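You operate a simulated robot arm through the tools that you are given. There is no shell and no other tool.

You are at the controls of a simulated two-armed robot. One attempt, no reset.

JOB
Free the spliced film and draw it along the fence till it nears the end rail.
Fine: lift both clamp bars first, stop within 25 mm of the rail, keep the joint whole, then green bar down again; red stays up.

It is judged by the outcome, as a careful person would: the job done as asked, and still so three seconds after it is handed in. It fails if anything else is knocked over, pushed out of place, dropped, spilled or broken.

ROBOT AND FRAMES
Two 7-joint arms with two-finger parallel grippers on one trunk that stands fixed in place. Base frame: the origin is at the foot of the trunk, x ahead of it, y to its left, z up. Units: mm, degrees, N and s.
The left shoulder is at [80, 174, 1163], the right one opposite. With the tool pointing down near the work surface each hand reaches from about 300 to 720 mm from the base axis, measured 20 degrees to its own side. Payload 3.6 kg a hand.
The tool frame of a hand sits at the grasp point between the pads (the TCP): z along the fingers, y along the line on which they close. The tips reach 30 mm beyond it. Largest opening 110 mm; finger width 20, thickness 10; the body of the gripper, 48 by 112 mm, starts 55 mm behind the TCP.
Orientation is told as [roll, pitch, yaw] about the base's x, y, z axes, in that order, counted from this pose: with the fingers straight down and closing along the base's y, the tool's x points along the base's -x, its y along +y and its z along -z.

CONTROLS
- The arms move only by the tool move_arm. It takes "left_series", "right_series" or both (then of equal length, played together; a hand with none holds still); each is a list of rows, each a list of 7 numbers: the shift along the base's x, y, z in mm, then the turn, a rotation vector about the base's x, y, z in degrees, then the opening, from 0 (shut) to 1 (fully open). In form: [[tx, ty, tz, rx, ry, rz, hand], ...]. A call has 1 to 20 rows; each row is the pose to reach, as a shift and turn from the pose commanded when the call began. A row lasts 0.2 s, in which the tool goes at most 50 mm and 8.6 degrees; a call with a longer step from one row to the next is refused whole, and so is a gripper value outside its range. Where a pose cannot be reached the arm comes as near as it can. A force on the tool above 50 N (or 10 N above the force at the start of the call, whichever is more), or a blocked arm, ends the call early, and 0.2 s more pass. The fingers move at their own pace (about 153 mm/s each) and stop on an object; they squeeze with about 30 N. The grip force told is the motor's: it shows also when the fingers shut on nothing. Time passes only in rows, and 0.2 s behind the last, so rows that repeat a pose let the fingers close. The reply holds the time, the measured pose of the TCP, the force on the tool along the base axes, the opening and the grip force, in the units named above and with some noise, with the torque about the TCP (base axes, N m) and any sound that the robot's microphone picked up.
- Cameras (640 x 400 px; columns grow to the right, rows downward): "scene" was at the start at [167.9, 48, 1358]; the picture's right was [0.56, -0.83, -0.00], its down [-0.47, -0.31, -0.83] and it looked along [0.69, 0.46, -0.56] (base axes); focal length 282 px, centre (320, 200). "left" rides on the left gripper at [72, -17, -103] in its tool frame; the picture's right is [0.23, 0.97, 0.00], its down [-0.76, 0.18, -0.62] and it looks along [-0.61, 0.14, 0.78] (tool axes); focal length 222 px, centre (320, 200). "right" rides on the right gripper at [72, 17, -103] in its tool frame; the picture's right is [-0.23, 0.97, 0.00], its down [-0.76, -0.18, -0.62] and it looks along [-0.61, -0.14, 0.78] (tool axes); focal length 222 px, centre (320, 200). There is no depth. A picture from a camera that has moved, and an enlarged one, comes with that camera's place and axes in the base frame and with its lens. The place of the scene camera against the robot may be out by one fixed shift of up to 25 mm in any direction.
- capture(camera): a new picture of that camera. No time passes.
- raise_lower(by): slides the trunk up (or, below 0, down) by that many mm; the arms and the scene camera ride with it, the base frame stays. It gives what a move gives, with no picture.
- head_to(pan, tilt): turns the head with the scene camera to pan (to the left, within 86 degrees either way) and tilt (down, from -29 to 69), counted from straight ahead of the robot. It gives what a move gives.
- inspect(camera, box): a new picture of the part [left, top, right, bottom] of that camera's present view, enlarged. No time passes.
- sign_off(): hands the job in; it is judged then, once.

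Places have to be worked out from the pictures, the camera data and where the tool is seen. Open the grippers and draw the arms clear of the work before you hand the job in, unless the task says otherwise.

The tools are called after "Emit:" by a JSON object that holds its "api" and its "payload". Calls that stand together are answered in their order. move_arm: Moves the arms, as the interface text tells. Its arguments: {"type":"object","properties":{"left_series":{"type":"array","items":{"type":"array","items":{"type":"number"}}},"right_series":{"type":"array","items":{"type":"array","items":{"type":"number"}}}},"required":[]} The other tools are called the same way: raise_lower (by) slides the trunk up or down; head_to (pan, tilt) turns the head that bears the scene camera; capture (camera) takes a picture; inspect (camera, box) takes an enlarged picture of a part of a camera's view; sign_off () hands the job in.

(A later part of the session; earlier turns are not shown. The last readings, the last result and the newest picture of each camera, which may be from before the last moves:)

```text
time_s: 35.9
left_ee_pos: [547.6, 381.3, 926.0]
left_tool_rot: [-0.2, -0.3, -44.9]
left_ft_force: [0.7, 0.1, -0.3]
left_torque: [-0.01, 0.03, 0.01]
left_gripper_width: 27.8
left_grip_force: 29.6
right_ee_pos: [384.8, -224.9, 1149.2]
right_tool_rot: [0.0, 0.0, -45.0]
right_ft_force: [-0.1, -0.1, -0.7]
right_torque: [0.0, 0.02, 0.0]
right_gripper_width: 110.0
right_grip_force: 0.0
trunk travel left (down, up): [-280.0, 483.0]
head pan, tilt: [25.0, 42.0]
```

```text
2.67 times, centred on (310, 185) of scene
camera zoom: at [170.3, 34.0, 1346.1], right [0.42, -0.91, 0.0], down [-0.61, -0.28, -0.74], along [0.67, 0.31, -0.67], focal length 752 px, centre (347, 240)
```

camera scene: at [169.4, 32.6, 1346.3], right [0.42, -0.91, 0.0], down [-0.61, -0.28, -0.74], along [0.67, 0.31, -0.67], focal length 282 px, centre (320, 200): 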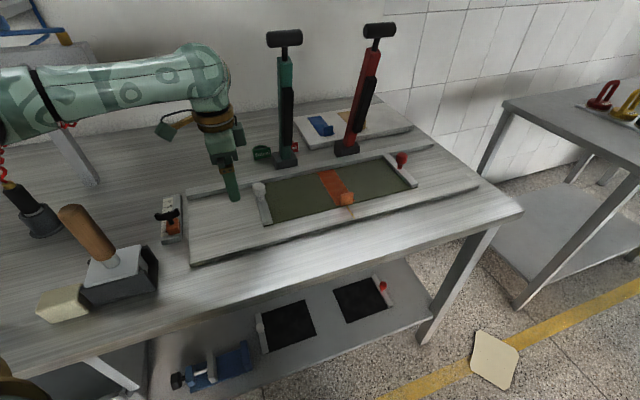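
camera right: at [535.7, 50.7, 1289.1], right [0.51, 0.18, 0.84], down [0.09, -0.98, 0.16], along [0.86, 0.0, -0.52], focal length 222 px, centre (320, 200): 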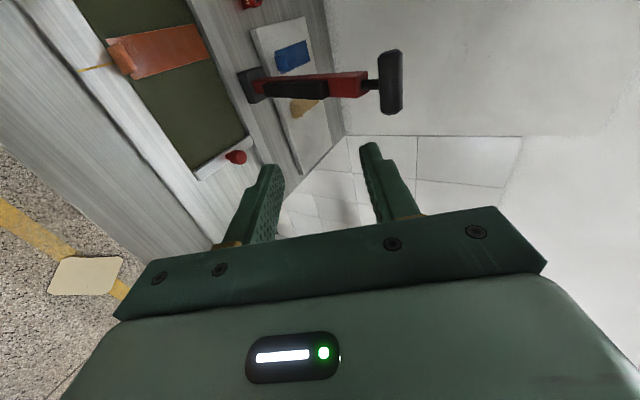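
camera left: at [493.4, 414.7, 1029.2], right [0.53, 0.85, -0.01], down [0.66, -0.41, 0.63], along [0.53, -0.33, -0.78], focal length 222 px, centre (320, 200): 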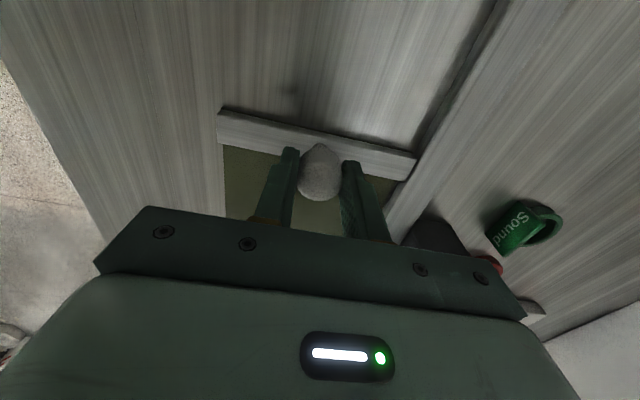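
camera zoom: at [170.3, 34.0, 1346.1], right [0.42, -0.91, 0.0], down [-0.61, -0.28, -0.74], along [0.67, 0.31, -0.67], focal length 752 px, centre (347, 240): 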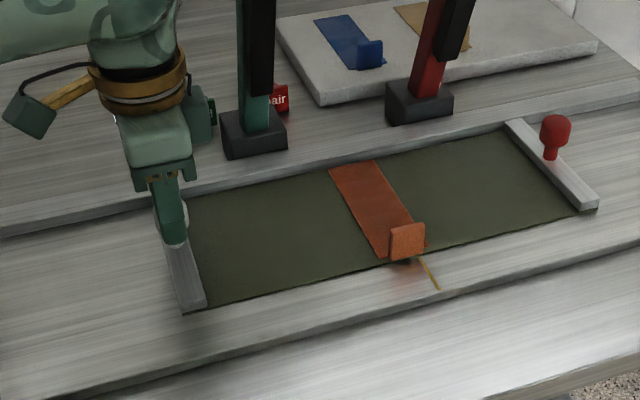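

The whole film moves as one: the white end, patch and red end all shifted alike, with hardly any pull. I'll continue steadily for 80 mm more.

Emit:
{"api": "move_arm", "payload": {"left_series": [[-1.4, 1.4, 0, 0, 0, 0, 0.15], [-4.2, 4.2, 0, 0, 0, 0, 0.15], [-7.1, 7.1, 0, 0, 0, 0, 0.15], [-9.9, 9.9, 0, 0, 0, 0, 0.15], [-12.7, 12.7, 0, 0, 0, 0, 0.15], [-15.6, 15.6, 0, 0, 0, 0, 0.15], [-18.4, 18.4, 0, 0, 0, 0, 0.15], [-21.2, 21.2, 0, 0, 0, 0, 0.15], [-24, 24, 0, 0, 0, 0, 0.15], [-26.9, 26.9, 0, 0, 0, 0, 0.15], [-29.7, 29.7, 0, 0, 0, 0, 0.15], [-32.5, 32.5, 0, 0, 0, 0, 0.15], [-35.4, 35.4, 0, 0, 0, 0, 0.15], [-38.2, 38.2, 0, 0, 0, 0, 0.15], [-41, 41, 0, 0, 0, 0, 0.15], [-43.8, 43.8, 0, 0, 0, 0, 0.15], [-46.7, 46.7, 0, 0, 0, 0, 0.15], [-49.5, 49.5, 0, 0, 0, 0, 0.15], [-52.3, 52.3, 0, 0, 0, 0, 0.15], [-54, 54, 0, 0, 0, 0, 0.15]]}}

Emit:
{"api": "capture", "payload": {"camera": "left"}}

Emit:
{"api": "inspect", "payload": {"camera": "scene", "box": [140, 110, 430, 280]}}

```text
time_s: 40.1
left_ee_pos: [493.8, 436.2, 925.1]
left_tool_rot: [-0.3, -0.3, -45.0]
left_ft_force: [3.3, -1.5, 5.9]
left_torque: [0.08, -0.01, 0.04]
left_gripper_width: 27.7
left_grip_force: 30.1
right_ee_pos: [385.3, -223.3, 1150.3]
right_tool_rot: [0.0, 0.0, -44.9]
right_ft_force: [-0.6, 0.0, -0.4]
right_torque: [-0.01, 0.04, 0.01]
right_gripper_width: 109.8
right_grip_force: 0.0
trunk travel left (down, up): [-280.0, 483.0]
head pan, tilt: [25.0, 42.0]
```

```text
taken
camera left: at [430.6, 475.9, 1029.0], right [0.53, 0.85, 0.0], down [0.66, -0.41, 0.63], along [0.53, -0.33, -0.78], focal length 222 px, centre (320, 200)
```

left: 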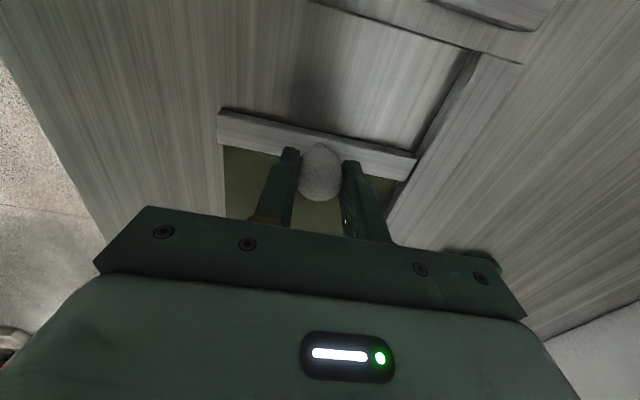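

```text
2.21 times, centred on (285, 195) of scene
camera zoom: at [169.9, 33.4, 1346.3], right [0.42, -0.91, 0.0], down [-0.61, -0.28, -0.74], along [0.67, 0.31, -0.67], focal length 623 px, centre (397, 211)
```

zoom: 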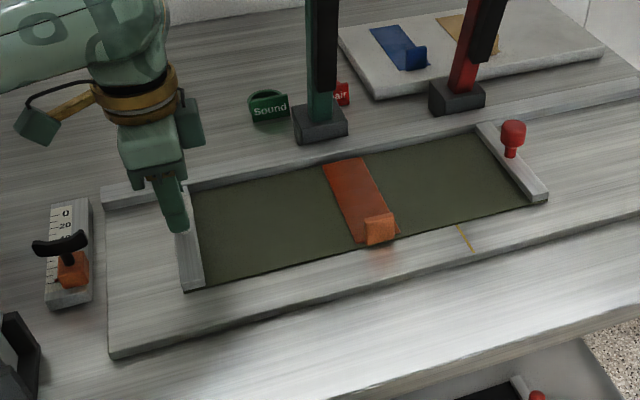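

Film travel is now about 88 mm with the joint intact and only a few newtons on the hand. I'll go on another 40 mm, then re-measure the gap to the rail.

Emit:
{"api": "move_arm", "payload": {"left_series": [[-1.4, 1.4, 0, 0, 0, 0, 0.15], [-4.2, 4.2, 0, 0, 0, 0, 0.15], [-7.1, 7.1, 0, 0, 0, 0, 0.15], [-9.9, 9.9, 0, 0, 0, 0, 0.15], [-12.7, 12.7, 0, 0, 0, 0, 0.15], [-15.6, 15.6, 0, 0, 0, 0, 0.15], [-18.4, 18.4, 0, 0, 0, 0, 0.15], [-21.2, 21.2, 0, 0, 0, 0, 0.15], [-24, 24, 0, 0, 0, 0, 0.15], [-26.9, 26.9, 0, 0, 0, 0, 0.15], [-28.3, 28.3, 0, 0, 0, 0, 0.15], [-28.3, 28.3, 0, 0, 0, 0, 0.15]]}}

Emit:
{"api": "capture", "payload": {"camera": "left"}}

Emit:
{"api": "inspect", "payload": {"camera": "scene", "box": [140, 110, 430, 280]}}

```text
time_s: 42.7
left_ee_pos: [464.8, 465.1, 926.1]
left_tool_rot: [-0.3, -0.1, -45.0]
left_ft_force: [1.0, -0.1, -0.8]
left_torque: [0.12, 0.14, -0.04]
left_gripper_width: 27.8
left_grip_force: 30.2
right_ee_pos: [384.2, -222.9, 1149.5]
right_tool_rot: [0.0, 0.1, -45.0]
right_ft_force: [0.2, -0.5, 0.1]
right_torque: [0.01, -0.03, -0.02]
right_gripper_width: 110.1
right_grip_force: 0.0
trunk travel left (down, up): [-280.0, 483.0]
head pan, tilt: [25.0, 42.0]
```

```text
taken
camera left: at [402.9, 505.7, 1029.5], right [0.53, 0.85, -0.01], down [0.66, -0.41, 0.63], along [0.53, -0.33, -0.78], focal length 222 px, centre (320, 200)
```

left: 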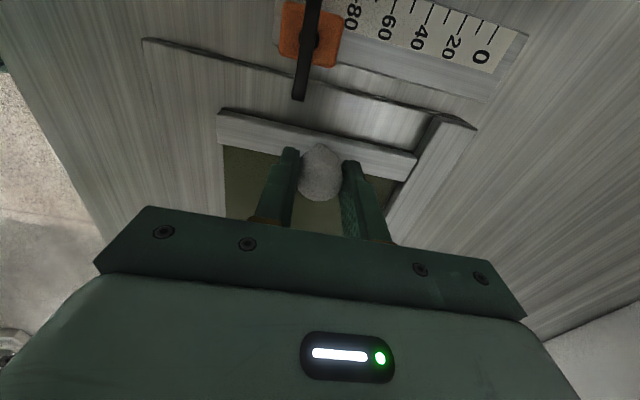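

```text
2.21 times, centred on (285, 195) of scene
camera zoom: at [170.3, 34.2, 1346.1], right [0.42, -0.91, 0.0], down [-0.61, -0.28, -0.74], along [0.67, 0.31, -0.67], focal length 623 px, centre (397, 211)
```

zoom: 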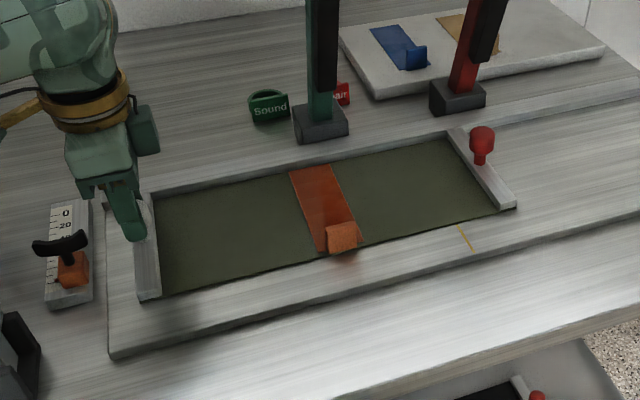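

Emit:
{"api": "inspect", "payload": {"camera": "left", "box": [200, 0, 540, 210]}}

Emit:
{"api": "inspect", "payload": {"camera": "scene", "box": [140, 170, 240, 260]}}

```text
1.88 times, centred on (370, 105) of left
camera zoom: at [402.9, 505.7, 1029.5], right [0.53, 0.85, -0.01], down [0.66, -0.41, 0.63], along [0.53, -0.33, -0.78], focal length 418 px, centre (226, 379)
```

zoom: 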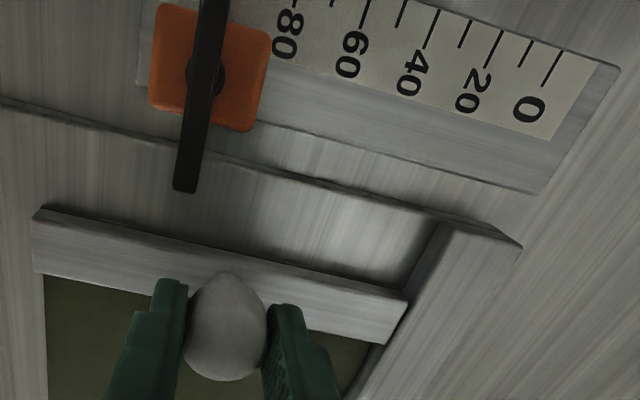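

```text
4.44 times, centred on (190, 215) of scene
camera zoom: at [170.3, 34.2, 1346.1], right [0.42, -0.91, 0.0], down [-0.61, -0.28, -0.74], along [0.67, 0.31, -0.67], focal length 1254 px, centre (898, 133)
```

zoom: 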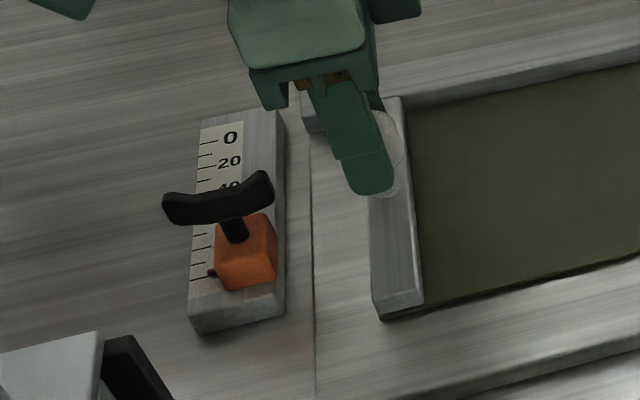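

The strip's edge is about 39-40 mm from the rail. The slider handle's tip is at u≈44, v≈639, so I'll advance 20 mm and look again before the last few millimetres.

Emit:
{"api": "move_arm", "payload": {"left_series": [[-1.4, 1.4, 0, 0, 0, 0, 0.15], [-3.5, 3.5, 0, 0, 0, 0, 0.15], [-5.6, 5.6, 0, 0, 0, 0, 0.15], [-7.7, 7.7, 0, 0, 0, 0, 0.15], [-9.8, 9.8, 0, 0, 0, 0, 0.15], [-11.9, 11.9, 0, 0, 0, 0, 0.15], [-13.4, 13.4, 0, 0, 0, 0, 0.15], [-14.1, 14.1, 0, 0, 0, 0, 0.15], [-14.1, 14.1, 0, 0, 0, 0, 0.15]]}}

Emit:
{"api": "inspect", "payload": {"camera": "left", "box": [200, 0, 540, 210]}}

Emit:
{"api": "inspect", "payload": {"camera": "scene", "box": [140, 170, 240, 260]}}

Emit:
{"api": "inspect", "payload": {"camera": "scene", "box": [140, 110, 430, 280]}}

```text
time_s: 44.7
left_ee_pos: [452.1, 479.3, 926.4]
left_tool_rot: [-0.2, -0.4, -45.0]
left_ft_force: [0.4, -1.1, 0.9]
left_torque: [0.01, 0.03, -0.01]
left_gripper_width: 27.8
left_grip_force: 29.9
right_ee_pos: [385.0, -223.0, 1151.1]
right_tool_rot: [-0.1, 0.1, -45.0]
right_ft_force: [0.0, -0.1, 1.2]
right_torque: [0.03, 0.0, 0.01]
right_gripper_width: 109.8
right_grip_force: 0.0
trunk travel left (down, up): [-280.0, 483.0]
head pan, tilt: [25.0, 42.0]
```

```text
1.88 times, centred on (370, 105) of left
camera zoom: at [388.8, 519.6, 1029.3], right [0.53, 0.85, -0.01], down [0.66, -0.41, 0.63], along [0.53, -0.33, -0.78], focal length 418 px, centre (226, 379)
```

zoom: 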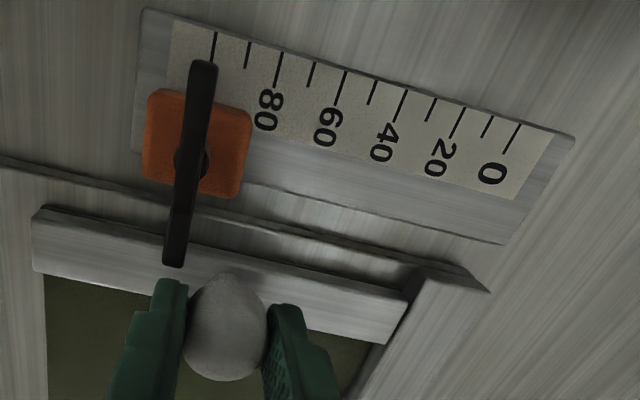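

```text
4.44 times, centred on (190, 215) of scene
camera zoom: at [170.2, 34.1, 1346.1], right [0.42, -0.91, 0.0], down [-0.61, -0.28, -0.74], along [0.67, 0.31, -0.67], focal length 1254 px, centre (898, 133)
```

zoom: 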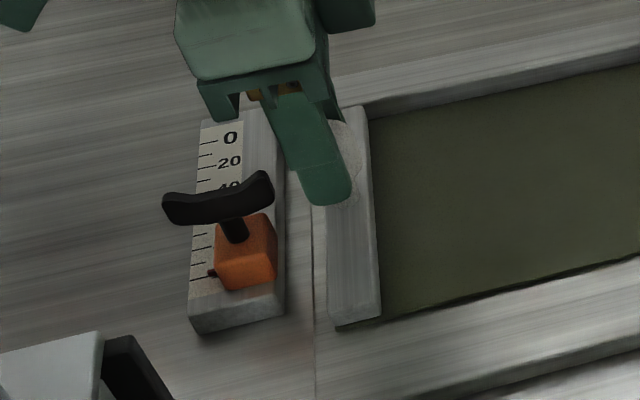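

```text
2.21 times, centred on (285, 195) of scene
camera zoom: at [170.2, 34.1, 1346.1], right [0.42, -0.91, 0.0], down [-0.61, -0.28, -0.74], along [0.67, 0.31, -0.67], focal length 623 px, centre (397, 211)
```

zoom: 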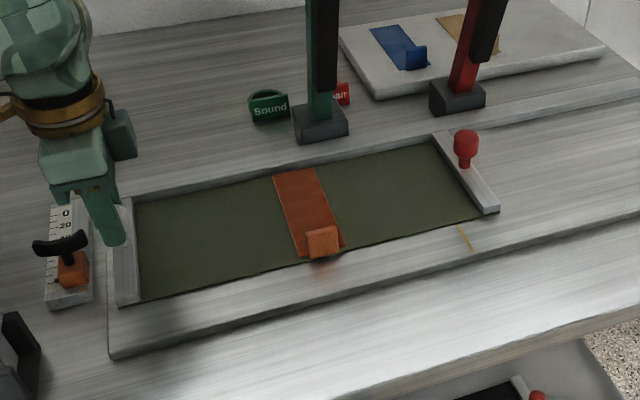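

The strip's edge now reads between about 20 and 26 mm from the rail depending on the view, so I'll enlarge the gap for a better measurement before finishing.

Emit:
{"api": "inspect", "payload": {"camera": "scene", "box": [180, 185, 230, 250]}}

Emit:
{"api": "inspect", "payload": {"camera": "left", "box": [200, 60, 340, 160]}}

Emit:
{"api": "inspect", "payload": {"camera": "left", "box": [330, 60, 490, 190]}}

```text
6.15 times, centred on (205, 218) of scene
camera zoom: at [170.2, 34.1, 1346.1], right [0.42, -0.91, 0.0], down [-0.61, -0.28, -0.74], along [0.67, 0.31, -0.67], focal length 1736 px, centre (1028, 92)
```

zoom: 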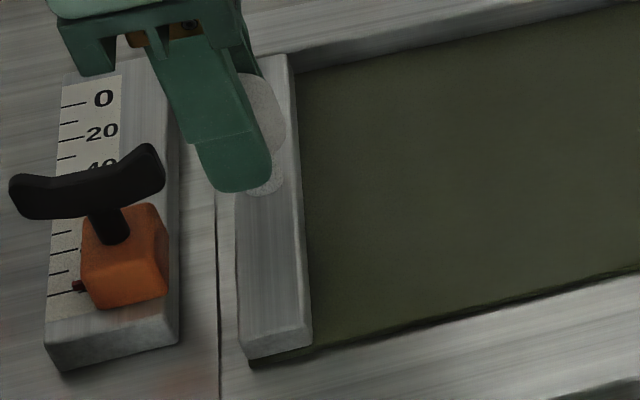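

```text
4.00 times, centred on (270, 110) of left
camera zoom: at [388.8, 519.6, 1029.3], right [0.53, 0.85, -0.01], down [0.66, -0.41, 0.63], along [0.53, -0.33, -0.78], focal length 888 px, centre (520, 560)
```

zoom: 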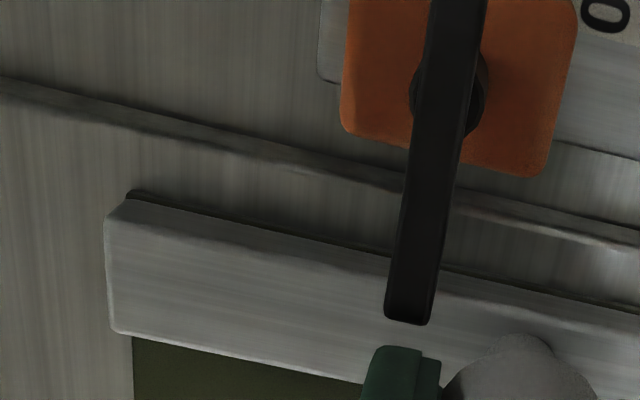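

```text
3.08 times, centred on (410, 125) of left
camera zoom: at [388.8, 519.6, 1029.3], right [0.53, 0.85, -0.01], down [0.66, -0.41, 0.63], along [0.53, -0.33, -0.78], focal length 684 px, centre (43, 431)
```

zoom: 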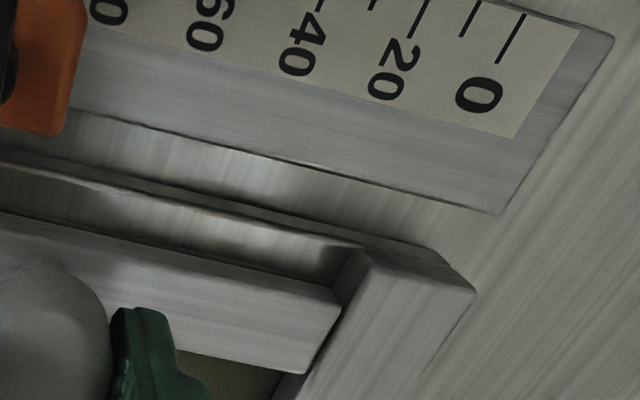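

Re-checking heights (the strip and rail tops sit lower than I first took, around z≈867-872), the gap is about 25-27 mm and the fingers would meet the overhanging slider handle if pulled much further. I'll open, shift the hand 7.5 mm toward the film side and grip the knob again, so the fingers trail it.

Emit:
{"api": "move_arm", "payload": {"left_series": [[0, 0, 0, 0, 0, 0, 0.35], [0, 0, 0, 0, 0, 0, 0.42], [2.7, -2.7, 0, 0, 0, 0, 0.42], [5.3, -5.3, 0, 0, 0, 0, 0.42], [5.3, -5.3, 0, 0, 0, 0, 0.3], [5.3, -5.3, 0, 0, 0, 0, 0.2], [5.3, -5.3, 0, 0, 0, 0, 0.15], [5.3, -5.3, 0, 0, 0, 0, 0.15]]}}

Emit:
{"api": "inspect", "payload": {"camera": "left", "box": [200, 0, 540, 210]}}

Emit:
{"api": "inspect", "payload": {"camera": "scene", "box": [140, 110, 430, 280]}}

```text
time_s: 46.5
left_ee_pos: [457.3, 472.9, 925.2]
left_tool_rot: [-0.2, -0.3, -45.0]
left_ft_force: [-0.1, 0.1, -0.5]
left_torque: [0.03, 0.0, 0.01]
left_gripper_width: 27.8
left_grip_force: 30.1
right_ee_pos: [384.7, -222.5, 1148.8]
right_tool_rot: [-0.1, 0.0, -45.0]
right_ft_force: [-0.3, -0.5, -0.6]
right_torque: [0.0, 0.04, 0.0]
right_gripper_width: 109.9
right_grip_force: 0.0
trunk travel left (down, up): [-280.0, 483.0]
head pan, tilt: [25.0, 42.0]
```

```text
1.88 times, centred on (370, 105) of left
camera zoom: at [394.4, 513.8, 1029.5], right [0.53, 0.85, -0.01], down [0.66, -0.41, 0.63], along [0.53, -0.33, -0.78], focal length 418 px, centre (226, 379)
```

zoom: 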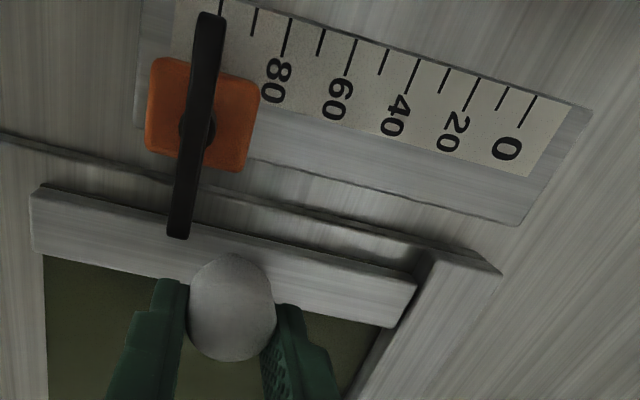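

```text
2.21 times, centred on (285, 195) of scene
camera zoom: at [170.1, 34.1, 1346.2], right [0.42, -0.91, 0.0], down [-0.61, -0.28, -0.74], along [0.67, 0.31, -0.67], focal length 623 px, centre (397, 211)
```

zoom: 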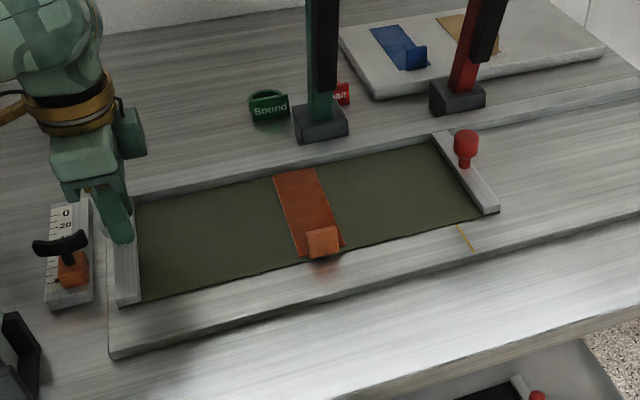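

The knob is held again at its full 27.8 mm width and the film hasn't shifted. I'll pull on 9 mm and check.

Emit:
{"api": "move_arm", "payload": {"left_series": [[-0.8, 0.8, 0, 0, 0, 0, 0.15], [-2.1, 2.1, 0, 0, 0, 0, 0.15], [-3.5, 3.5, 0, 0, 0, 0, 0.15], [-4.9, 4.9, 0, 0, 0, 0, 0.15], [-6, 6, 0, 0, 0, 0, 0.15], [-6.4, 6.4, 0, 0, 0, 0, 0.15], [-6.4, 6.4, 0, 0, 0, 0, 0.15]]}}

Emit:
{"api": "inspect", "payload": {"camera": "left", "box": [200, 0, 540, 210]}}

Emit:
{"api": "inspect", "payload": {"camera": "scene", "box": [180, 185, 230, 250]}}

```text
time_s: 48.1
left_ee_pos: [450.2, 480.0, 926.7]
left_tool_rot: [-0.2, -0.3, -45.0]
left_ft_force: [1.3, -1.1, -0.1]
left_torque: [-0.17, -0.12, 0.04]
left_gripper_width: 27.7
left_grip_force: 30.0
right_ee_pos: [384.2, -223.5, 1148.8]
right_tool_rot: [0.2, 0.0, -45.0]
right_ft_force: [0.5, 0.5, -1.1]
right_torque: [-0.02, -0.01, -0.01]
right_gripper_width: 110.0
right_grip_force: 0.0
trunk travel left (down, up): [-280.0, 483.0]
head pan, tilt: [25.0, 42.0]
```

```text
1.88 times, centred on (370, 105) of left
camera zoom: at [387.2, 520.5, 1029.5], right [0.53, 0.85, -0.01], down [0.66, -0.41, 0.63], along [0.53, -0.33, -0.78], focal length 418 px, centre (226, 379)
```

zoom: 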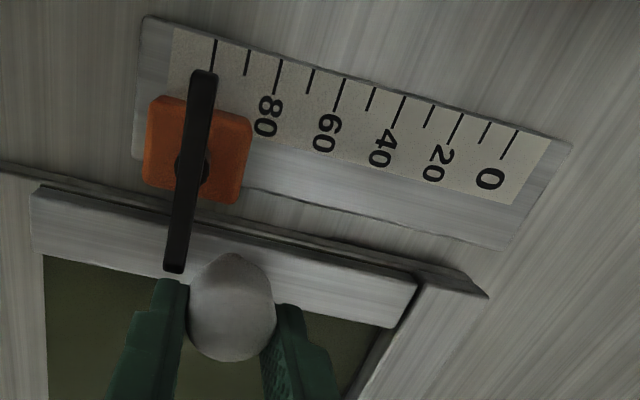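

```text
6.15 times, centred on (205, 218) of scene
camera zoom: at [170.1, 33.9, 1346.2], right [0.42, -0.91, 0.0], down [-0.61, -0.28, -0.74], along [0.67, 0.31, -0.67], focal length 1736 px, centre (1028, 92)
```

zoom: 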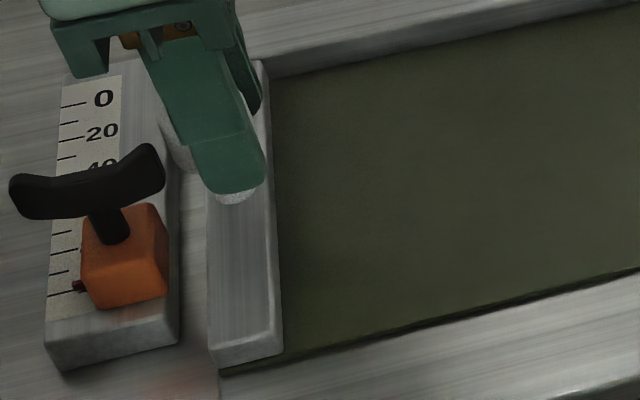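

The strip's edge is now about 14-18 mm from the rail and the finger still clears the slider handle by over 10 mm. I'll draw 4.5 mm more, slowly, and stop there.

Emit:
{"api": "move_arm", "payload": {"left_series": [[-0.8, 0.8, 0, 0, 0, 0, 0.15], [-1.8, 1.8, 0, 0, 0, 0, 0.15], [-2.8, 2.8, 0, 0, 0, 0, 0.15], [-3.2, 3.2, 0, 0, 0, 0, 0.15], [-3.2, 3.2, 0, 0, 0, 0, 0.15]]}}

Emit:
{"api": "inspect", "payload": {"camera": "left", "box": [200, 0, 540, 210]}}

Emit:
{"api": "inspect", "payload": {"camera": "scene", "box": [180, 185, 230, 250]}}

Emit:
{"api": "inspect", "payload": {"camera": "scene", "box": [140, 110, 430, 280]}}

```text
time_s: 49.3
left_ee_pos: [446.5, 483.4, 925.2]
left_tool_rot: [-0.1, -0.3, -45.0]
left_ft_force: [1.4, -1.8, 2.9]
left_torque: [-0.04, -0.05, -0.04]
left_gripper_width: 27.7
left_grip_force: 30.1
right_ee_pos: [384.5, -223.3, 1150.0]
right_tool_rot: [-0.1, 0.1, -45.1]
right_ft_force: [-0.7, 0.2, 0.5]
right_torque: [-0.01, 0.0, 0.02]
right_gripper_width: 110.0
right_grip_force: 0.1
trunk travel left (down, up): [-280.0, 483.0]
head pan, tilt: [25.0, 42.0]
```

```text
1.88 times, centred on (370, 105) of left
camera zoom: at [383.9, 523.2, 1029.4], right [0.53, 0.85, 0.0], down [0.66, -0.41, 0.63], along [0.53, -0.33, -0.78], focal length 418 px, centre (226, 379)
```

zoom: 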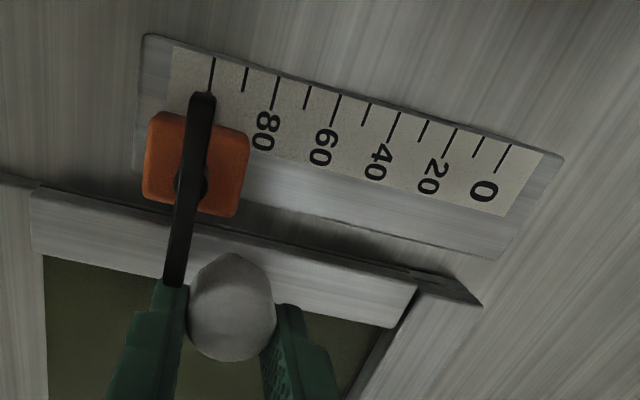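

```text
6.15 times, centred on (205, 218) of scene
camera zoom: at [170.0, 33.6, 1346.2], right [0.42, -0.91, 0.0], down [-0.61, -0.28, -0.74], along [0.67, 0.31, -0.67], focal length 1736 px, centre (1028, 92)
```

zoom: 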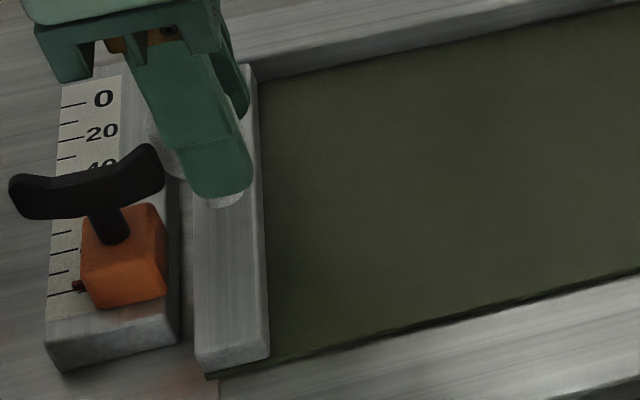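

```text
2.21 times, centred on (285, 195) of scene
camera zoom: at [170.0, 33.6, 1346.2], right [0.42, -0.91, 0.0], down [-0.61, -0.28, -0.74], along [0.67, 0.31, -0.67], focal length 623 px, centre (397, 211)
```

zoom: 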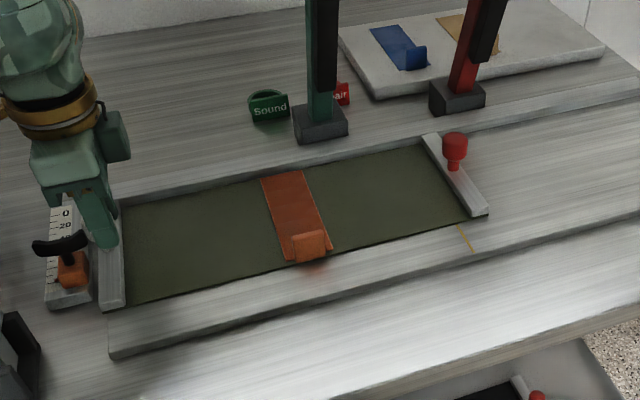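

The film's strip is now about 9-14 mm from the rail without touching it, and the film is in one piece. I'll open the jaws, ease back slightly and rise.

Emit:
{"api": "move_arm", "payload": {"left_series": [[0, 0, 0, 0, 0, 0, 0.3], [0, 0, 0, 0, 0, 0, 0.45], [0, 0, 0, 0, 0, 0, 0.5], [2, -2, 0, 0, 0, 0, 0.5], [2, -2, 20, 0, 0, 0, 0.5], [2, -2, 50, 0, 0, 0, 0.5], [2, -2, 90, 0, 0, 0, 0.5]]}}

Emit:
{"api": "capture", "payload": {"camera": "left"}}

Emit:
{"api": "capture", "payload": {"camera": "scene"}}

```text
time_s: 50.9
left_ee_pos: [447.8, 481.2, 1016.7]
left_tool_rot: [-0.2, -0.2, -45.0]
left_ft_force: [-0.9, 0.1, 0.7]
left_torque: [0.02, 0.02, -0.01]
left_gripper_width: 55.2
left_grip_force: 0.0
right_ee_pos: [384.1, -222.9, 1149.8]
right_tool_rot: [0.0, -0.2, -45.0]
right_ft_force: [-0.2, 0.2, 0.0]
right_torque: [0.0, 0.0, 0.0]
right_gripper_width: 110.2
right_grip_force: 0.1
trunk travel left (down, up): [-280.0, 483.0]
head pan, tilt: [25.0, 42.0]
```

```text
taken
camera left: at [384.0, 520.8, 1120.1], right [0.53, 0.85, 0.0], down [0.66, -0.41, 0.63], along [0.53, -0.33, -0.78], focal length 222 px, centre (320, 200)
```

left: 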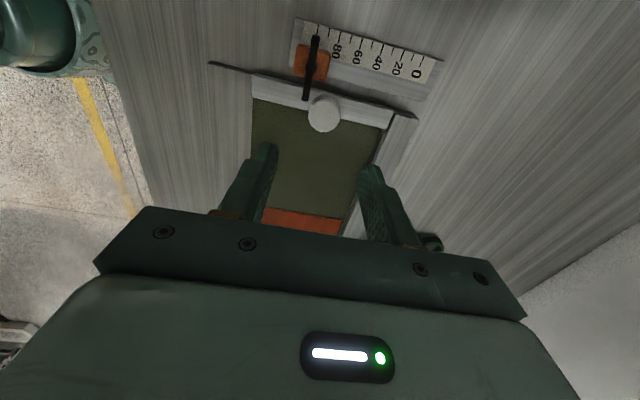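

```text
taken
camera scene: at [169.7, 33.7, 1346.3], right [0.42, -0.91, 0.0], down [-0.61, -0.28, -0.74], along [0.67, 0.31, -0.67], focal length 282 px, centre (320, 200)
```

scene: 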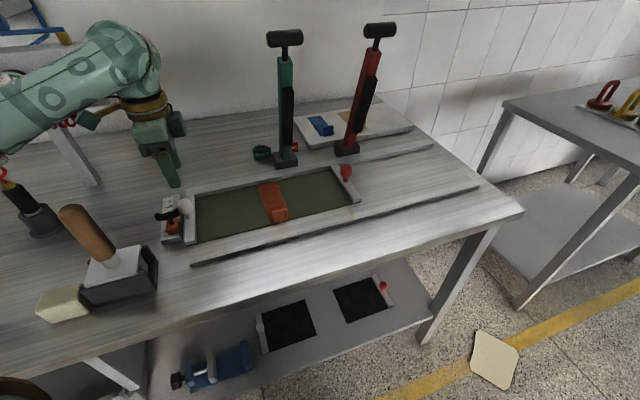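

Emit:
{"api": "inspect", "payload": {"camera": "left", "box": [230, 0, 460, 160]}}

Emit:
{"api": "inspect", "payload": {"camera": "scene", "box": [150, 185, 230, 255]}}

Emit:
{"api": "inspect", "payload": {"camera": "scene", "box": [180, 120, 400, 260]}}

```text
2.50 times, centred on (345, 80) of left
camera zoom: at [384.0, 520.8, 1120.1], right [0.53, 0.85, 0.0], down [0.66, -0.41, 0.63], along [0.53, -0.33, -0.78], focal length 555 px, centre (258, 500)
```

zoom: 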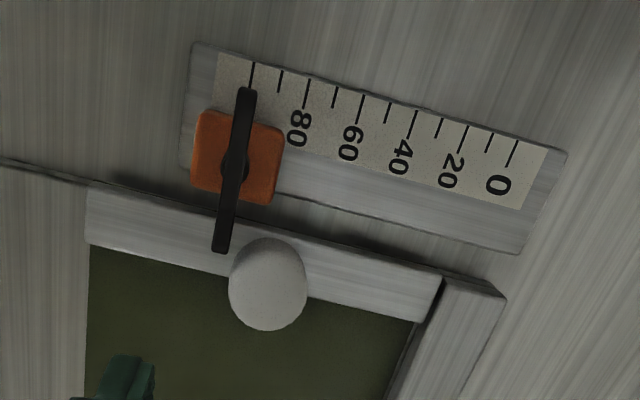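

```text
5.71 times, centred on (190, 220) of scene
camera zoom: at [169.7, 33.7, 1346.3], right [0.42, -0.91, 0.0], down [-0.61, -0.28, -0.74], along [0.67, 0.31, -0.67], focal length 1612 px, centre (1063, 86)
```

zoom: 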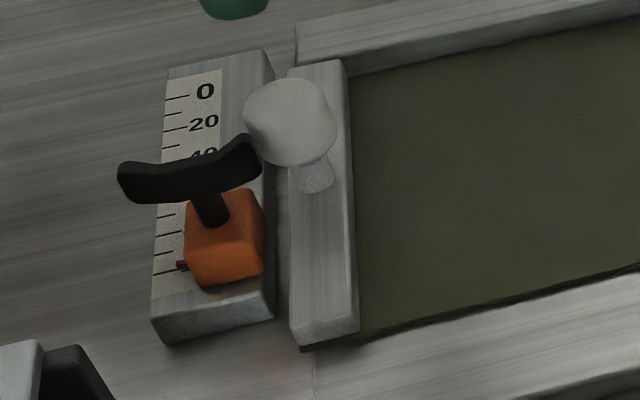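

```text
2.86 times, centred on (290, 190) of scene
camera zoom: at [169.7, 33.7, 1346.3], right [0.42, -0.91, 0.0], down [-0.61, -0.28, -0.74], along [0.67, 0.31, -0.67], focal length 806 px, centre (406, 229)
```

zoom: 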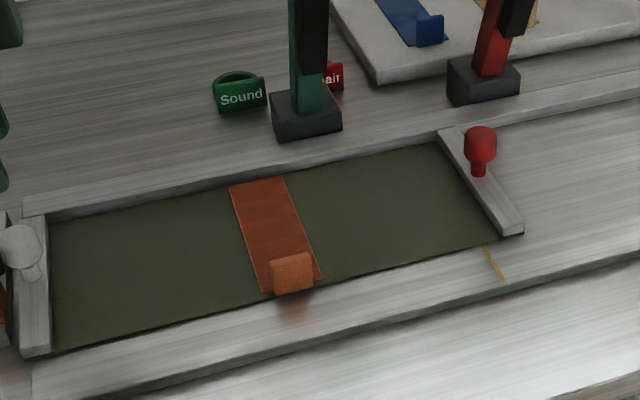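

The film is released and sits still, clear of the rail and under where the green bar will land; the patch is well left of that bar. Next I'll bring the left hand back up to the standoff before the green handle, retracing my earlier path.

Emit:
{"api": "move_arm", "payload": {"left_series": [[-4, -25, 35, 0, 0, 0, 0.5], [-8, -50, 70, 0, 0, 0, 0.5], [-12, -75, 105, 0, 0, 0, 0.5], [-17, -100, 133, 0, 0, 0, 0.5], [-12, -120, 161, 4.95, -4.95, 0, 0.5], [3, -145, 190, 9.9, -9.9, 0, 0.5], [23, -170, 220, 14.85, -14.85, 0, 0.5], [43, -190, 243, 19.8, -19.8, 0, 0.5], [63, -210, 261, 24.75, -24.75, 0, 0.5], [83, -230, 269, 29.6, -29.6, 0, 0.45], [105, -249, 271, 29.6, -29.6, 0, 0.42]]}}

Emit:
{"api": "capture", "payload": {"camera": "left"}}

Emit:
{"api": "capture", "payload": {"camera": "scene"}}

```text
time_s: 53.3
left_ee_pos: [555.5, 232.9, 1286.4]
left_tool_rot: [41.7, -0.1, -45.2]
left_ft_force: [-0.2, 0.2, 0.1]
left_torque: [0.02, 0.01, 0.0]
left_gripper_width: 46.1
left_grip_force: 0.2
right_ee_pos: [385.5, -224.3, 1149.6]
right_tool_rot: [0.0, 0.2, -44.9]
right_ft_force: [0.3, 0.1, -0.5]
right_torque: [0.01, -0.01, -0.03]
right_gripper_width: 109.9
right_grip_force: 0.1
trunk travel left (down, up): [-280.0, 483.0]
head pan, tilt: [25.0, 42.0]
```

```text
taken
camera left: at [446.3, 227.6, 1352.9], right [0.35, 0.67, 0.65], down [0.34, -0.74, 0.58], along [0.87, 0.01, -0.49], focal length 222 px, centre (320, 200)
```

left: 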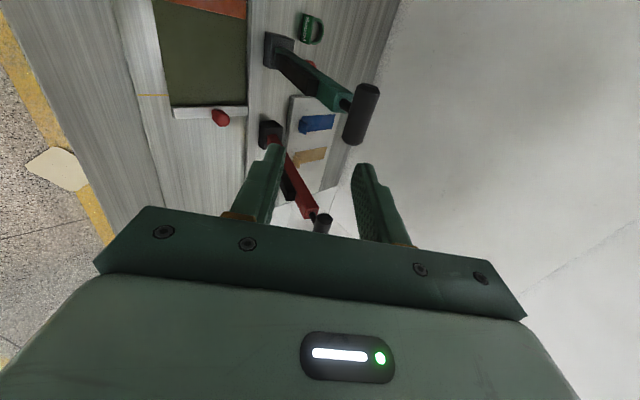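

```text
taken
camera scene: at [170.9, 33.1, 1346.0], right [0.42, -0.91, 0.0], down [-0.61, -0.28, -0.74], along [0.67, 0.31, -0.67], focal length 282 px, centre (320, 200)
```

scene: 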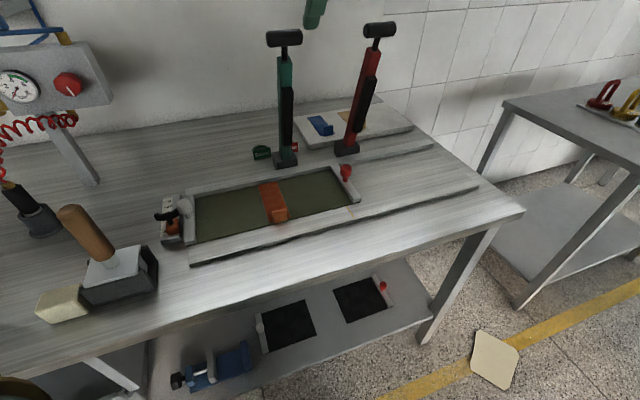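

The handle is where I left it. I'll retrace the approach to just before the handle and check the alignment.

Emit:
{"api": "move_arm", "payload": {"left_series": [[14, 14.5, -4, 0, 0, 0, 0.42], [27.7, 28.5, -8.6, 0, 0, 0, 0.42], [40, 41, -17, 0, 0, 0, 0.42], [52.7, 53.7, -25.6, 0, 0, 0, 0.42], [66, 67, -46, 0, 0, 0, 0.42]]}}

Emit:
{"api": "inspect", "payload": {"camera": "left", "box": [220, 60, 440, 260]}}

```text
time_s: 54.5
left_ee_pos: [622.4, 300.1, 1240.2]
left_tool_rot: [41.5, -0.2, -45.3]
left_ft_force: [-0.7, -0.1, 0.2]
left_torque: [0.0, 0.02, 0.01]
left_gripper_width: 46.0
left_grip_force: 0.0
right_ee_pos: [384.9, -223.8, 1149.6]
right_tool_rot: [-0.1, 0.1, -44.9]
right_ft_force: [0.0, 0.0, 0.6]
right_torque: [-0.03, 0.03, -0.01]
right_gripper_width: 110.2
right_grip_force: 0.0
trunk travel left (down, up): [-280.0, 483.0]
head pan, tilt: [25.0, 42.0]
```

```text
2.00 times, centred on (330, 160) of left
camera zoom: at [512.7, 294.3, 1305.8], right [0.36, 0.68, 0.65], down [0.34, -0.74, 0.59], along [0.87, 0.01, -0.49], focal length 444 px, centre (300, 280)
```

zoom: 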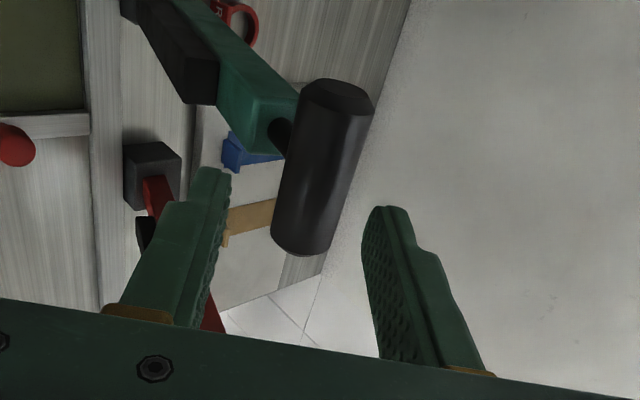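

Aligned. I'll slide the last 39 mm along the tool axis around the handle, then close.

Emit:
{"api": "move_arm", "payload": {"left_series": [[6, 6.1, -9.8, 0, 0, 0, 0.42], [12, 12.2, -19.6, 0, 0, 0, 0.42], [18, 18.3, -29, 0, 0, 0, 0.42], [18, 18.3, -29, 0, 0, 0, 0.42]]}}

Emit:
{"api": "inspect", "payload": {"camera": "left", "box": [220, 60, 440, 260]}}

```text
time_s: 55.5
left_ee_pos: [637.7, 315.9, 1210.9]
left_tool_rot: [41.7, -0.2, -45.2]
left_ft_force: [-0.3, 0.1, 0.8]
left_torque: [-0.01, 0.01, -0.03]
left_gripper_width: 46.4
left_grip_force: 0.1
right_ee_pos: [383.8, -224.0, 1149.5]
right_tool_rot: [0.0, 0.1, -45.0]
right_ft_force: [-0.8, 0.3, 0.8]
right_torque: [-0.01, 0.0, 0.02]
right_gripper_width: 110.1
right_grip_force: 0.0
trunk travel left (down, up): [-280.0, 483.0]
head pan, tilt: [25.0, 42.0]
```

```text
2.00 times, centred on (330, 160) of left
camera zoom: at [529.2, 311.2, 1278.1], right [0.35, 0.68, 0.65], down [0.34, -0.74, 0.59], along [0.87, 0.01, -0.49], focal length 444 px, centre (300, 280)
```

zoom: 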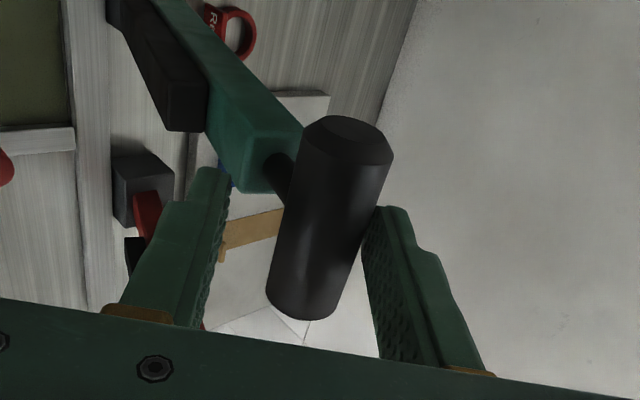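

The handle is inside the jaws. I'll centre by 3 mm, close on it and begin swinging the green bar down along the fitted arc (hinge near v 808, z 888, radius 333), first to about 54°.

Emit:
{"api": "move_arm", "payload": {"left_series": [[1.6, 1.6, 2, 0, 0, 0, 0.3], [1.6, 1.6, 2, 0, 0, 0, 0.15], [1.6, 1.6, 2, 0, 0, 0, 0.1], [1.6, 1.6, 2, 0, 0, 0, 0.1]]}}

Emit:
{"api": "inspect", "payload": {"camera": "left", "box": [220, 60, 440, 260]}}

```text
time_s: 56.5
left_ee_pos: [639.5, 317.9, 1213.7]
left_tool_rot: [41.7, -0.2, -45.2]
left_ft_force: [-0.8, 0.8, 4.3]
left_torque: [0.17, 0.05, -0.4]
left_gripper_width: 25.0
left_grip_force: 44.4
right_ee_pos: [383.2, -224.7, 1150.0]
right_tool_rot: [0.0, 0.0, -44.9]
right_ft_force: [-0.1, 0.3, 0.7]
right_torque: [0.03, 0.04, 0.0]
right_gripper_width: 109.8
right_grip_force: 0.0
trunk travel left (down, up): [-280.0, 483.0]
head pan, tilt: [25.0, 42.0]
```

```text
2.00 times, centred on (330, 160) of left
camera zoom: at [530.6, 312.8, 1280.0], right [0.35, 0.68, 0.65], down [0.34, -0.74, 0.59], along [0.87, 0.01, -0.49], focal length 444 px, centre (300, 280)
```

zoom: 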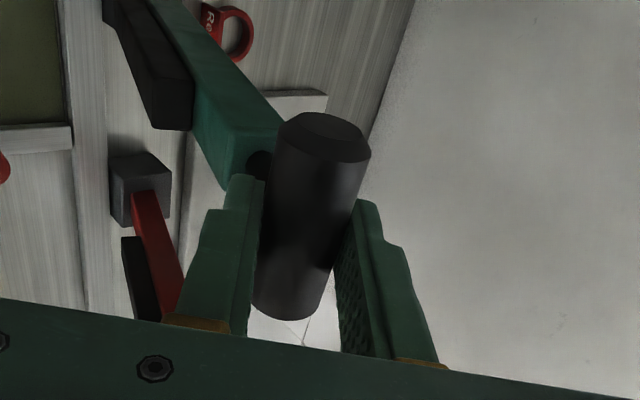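

The green handle is gripped (25 mm). I'll swing the bar down toward 44°, checking force.

Emit:
{"api": "move_arm", "payload": {"left_series": [[-9.6, -9.6, -6, 1.13, -1.13, 0, 0.1], [-19.4, -19.4, -12.4, 2.26, -2.26, 0, 0.1], [-37.9, -37.9, -27, 4.45, -4.45, 0, 0.1], [-55.5, -55.5, -43.8, 6.72, -6.72, 0, 0.1], [-72, -72, -62.7, 8.9, -8.9, 0, 0.1], [-87.3, -87.3, -83.5, 11.2, -11.2, 0, 0.1]]}}

Emit:
{"api": "capture", "payload": {"camera": "left"}}

Emit:
{"api": "capture", "payload": {"camera": "scene"}}

```text
time_s: 57.9
left_ee_pos: [551.9, 230.2, 1128.4]
left_tool_rot: [57.5, -0.1, -45.3]
left_ft_force: [-3.2, -4.4, 5.3]
left_torque: [0.27, 0.19, 0.35]
left_gripper_width: 25.2
left_grip_force: 45.0
right_ee_pos: [382.9, -224.9, 1148.6]
right_tool_rot: [0.0, 0.0, -45.0]
right_ft_force: [-0.1, 0.3, -0.1]
right_torque: [0.0, 0.0, 0.03]
right_gripper_width: 110.0
right_grip_force: 0.0
trunk travel left (down, up): [-280.0, 483.0]
head pan, tilt: [25.0, 42.0]
```

```text
taken
camera left: at [431.7, 214.3, 1170.0], right [0.21, 0.53, 0.82], down [0.23, -0.84, 0.49], along [0.95, 0.09, -0.3], focal length 222 px, centre (320, 200)
```

left: 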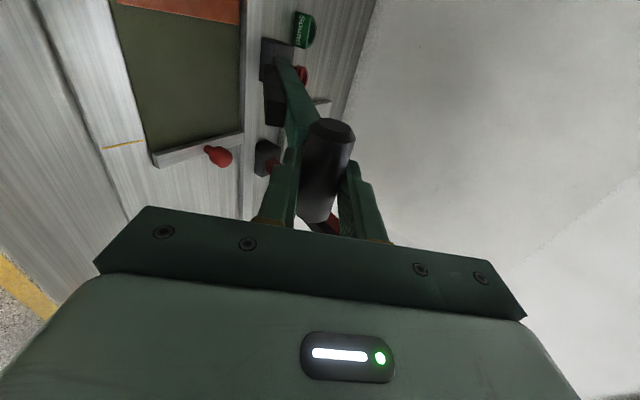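

```text
taken
camera scene: at [169.3, 32.9, 1346.2], right [0.42, -0.91, 0.0], down [-0.61, -0.28, -0.74], along [0.67, 0.31, -0.67], focal length 282 px, centre (320, 200)
```

scene: 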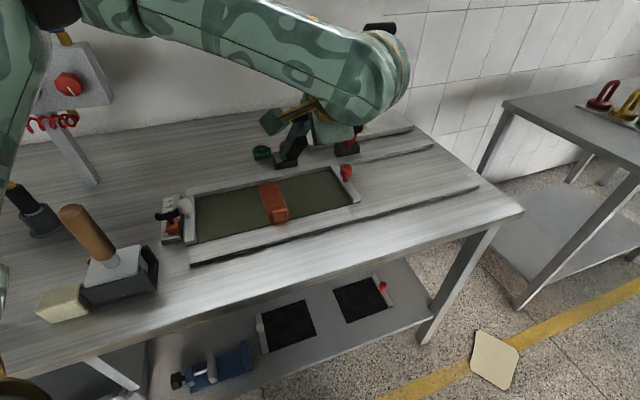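

The green bar is coming down at about 44° with small forces. I'll continue to about 10°, slowing at the end.

Emit:
{"api": "move_arm", "payload": {"left_series": [[-11.4, -11.4, -18.1, 1.77, -1.77, 0, 0.1], [-23.9, -23.9, -41.1, 1.77, -1.77, 0, 0.1], [-34.9, -34.9, -65.5, 1.77, -1.77, 0, 0.1], [-44.3, -44.3, -91.3, 1.77, -1.77, 0, 0.1], [-52.2, -52.2, -118.1, 1.77, -1.77, 0, 0.1], [-58.4, -58.4, -145.8, 1.77, -1.77, 0, 0.1], [-61.2, -61.2, -162, 1.77, -1.77, 0, 0.1], [-62.8, -62.8, -174.1, 1.77, -1.77, 0, 0.1]]}}

Emit:
{"api": "capture", "payload": {"camera": "left"}}

Emit:
{"api": "capture", "payload": {"camera": "scene"}}

```text
time_s: 59.7
left_ee_pos: [490.7, 168.6, 954.6]
left_tool_rot: [59.9, -0.1, -45.2]
left_ft_force: [2.7, 5.8, -4.1]
left_torque: [-0.34, -0.25, 0.1]
left_gripper_width: 24.9
left_grip_force: 44.9
right_ee_pos: [385.9, -222.1, 1150.0]
right_tool_rot: [-0.1, 0.1, -44.9]
right_ft_force: [-0.6, 0.0, 0.8]
right_torque: [-0.04, -0.02, 0.02]
right_gripper_width: 109.8
right_grip_force: 0.1
trunk travel left (down, up): [-280.0, 483.0]
head pan, tilt: [25.0, 42.0]
```

```text
taken
camera left: at [369.2, 152.1, 992.1], right [0.19, 0.51, 0.84], down [0.22, -0.86, 0.47], along [0.96, 0.1, -0.27], focal length 222 px, centre (320, 200)
```

left: 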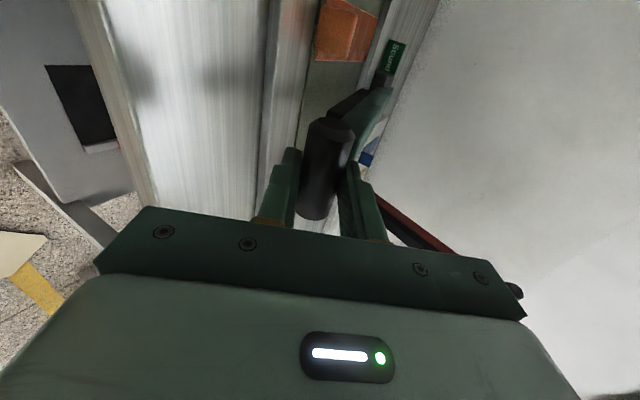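

```text
taken
camera scene: at [171.0, 34.7, 1345.9], right [0.42, -0.91, 0.0], down [-0.61, -0.28, -0.74], along [0.67, 0.31, -0.67], focal length 282 px, centre (320, 200)
```

scene: 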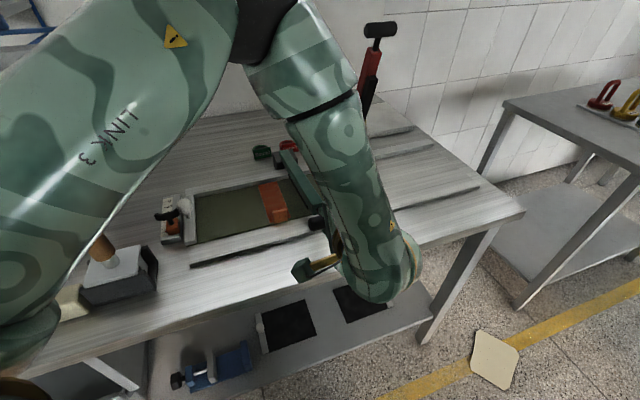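

Green is at about 10°. I'll lower it gently the rest of the way until it lies on the film.

Emit:
{"api": "move_arm", "payload": {"left_series": [[-1.3, -1.3, -11.5, 0, 0, 0, 0.1], [-2.3, -2.3, -23, 0, 0, 0, 0.1], [-3, -3, -34.5, 0, 0, 0, 0.1], [-3.3, -3.3, -40.3, 0, 0, 0, 0.1], [-3.5, -3.5, -44, 0, 0, 0, 0.1]]}}

Emit:
{"api": "capture", "payload": {"camera": "left"}}

Emit:
{"api": "capture", "payload": {"camera": "scene"}}

```text
time_s: 60.9
left_ee_pos: [485.4, 166.0, 912.2]
left_tool_rot: [59.8, 0.0, -45.2]
left_ft_force: [1.8, 5.6, -6.5]
left_torque: [0.35, 0.41, 0.09]
left_gripper_width: 25.1
left_grip_force: 45.2
right_ee_pos: [385.1, -221.6, 1150.2]
right_tool_rot: [-0.1, 0.0, -45.1]
right_ft_force: [-1.0, -0.4, -0.3]
right_torque: [-0.03, 0.0, -0.01]
right_gripper_width: 109.9
right_grip_force: 0.0
trunk travel left (down, up): [-280.0, 483.0]
head pan, tilt: [25.0, 42.0]
```

```text
taken
camera left: at [366.1, 148.7, 949.0], right [0.19, 0.51, 0.84], down [0.22, -0.86, 0.47], along [0.96, 0.1, -0.27], focal length 222 px, centre (320, 200)
```

left: 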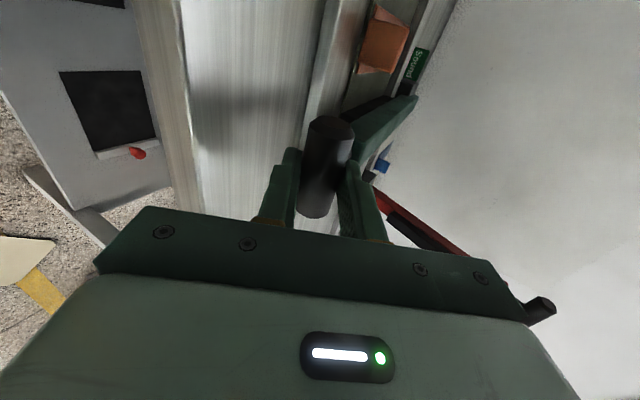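

```text
taken
camera scene: at [170.8, 35.0, 1346.0], right [0.42, -0.91, 0.0], down [-0.61, -0.28, -0.74], along [0.67, 0.31, -0.67], focal length 282 px, centre (320, 200)
```

scene: 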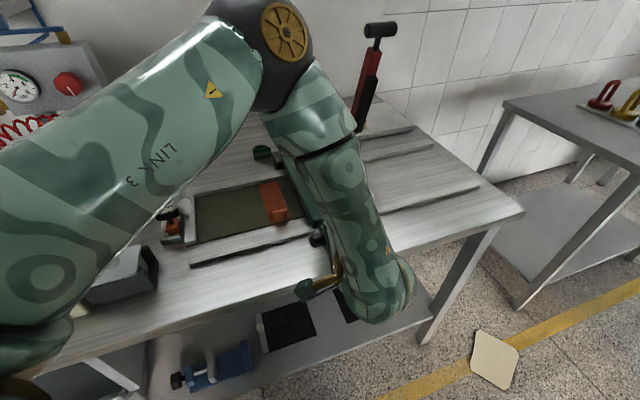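

No contact push yet (the hand still carries about 6 N). I'll lower a few millimetres more until the bar is seated.

Emit:
{"api": "move_arm", "payload": {"left_series": [[0, 0, -2, 0, 0, 0, 0.1], [0, 0, -4, 0, 0, 0, 0.1], [0, 0, -4, 0, 0, 0, 0.1]]}}

Emit:
{"api": "inspect", "payload": {"camera": "left", "box": [220, 0, 500, 260]}}

```text
time_s: 61.7
left_ee_pos: [486.6, 165.3, 906.9]
left_tool_rot: [59.9, 0.0, -45.3]
left_ft_force: [-0.2, 3.8, -6.1]
left_torque: [0.11, 0.22, 0.22]
left_gripper_width: 25.3
left_grip_force: 45.0
right_ee_pos: [384.3, -222.5, 1150.1]
right_tool_rot: [-0.2, 0.1, -45.0]
right_ft_force: [0.4, -0.3, -0.9]
right_torque: [0.02, -0.01, 0.0]
right_gripper_width: 110.2
right_grip_force: 0.1
trunk travel left (down, up): [-280.0, 483.0]
head pan, tilt: [25.0, 42.0]
```

```text
1.54 times, centred on (360, 130) of left
camera zoom: at [366.0, 148.7, 944.7], right [0.19, 0.51, 0.84], down [0.22, -0.86, 0.47], along [0.96, 0.09, -0.27], focal length 342 px, centre (258, 308)
```

zoom: 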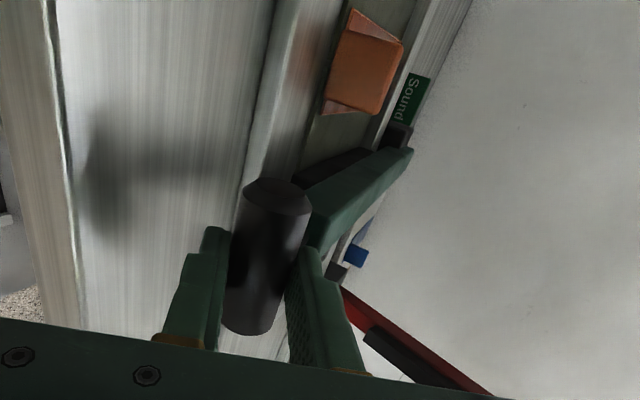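

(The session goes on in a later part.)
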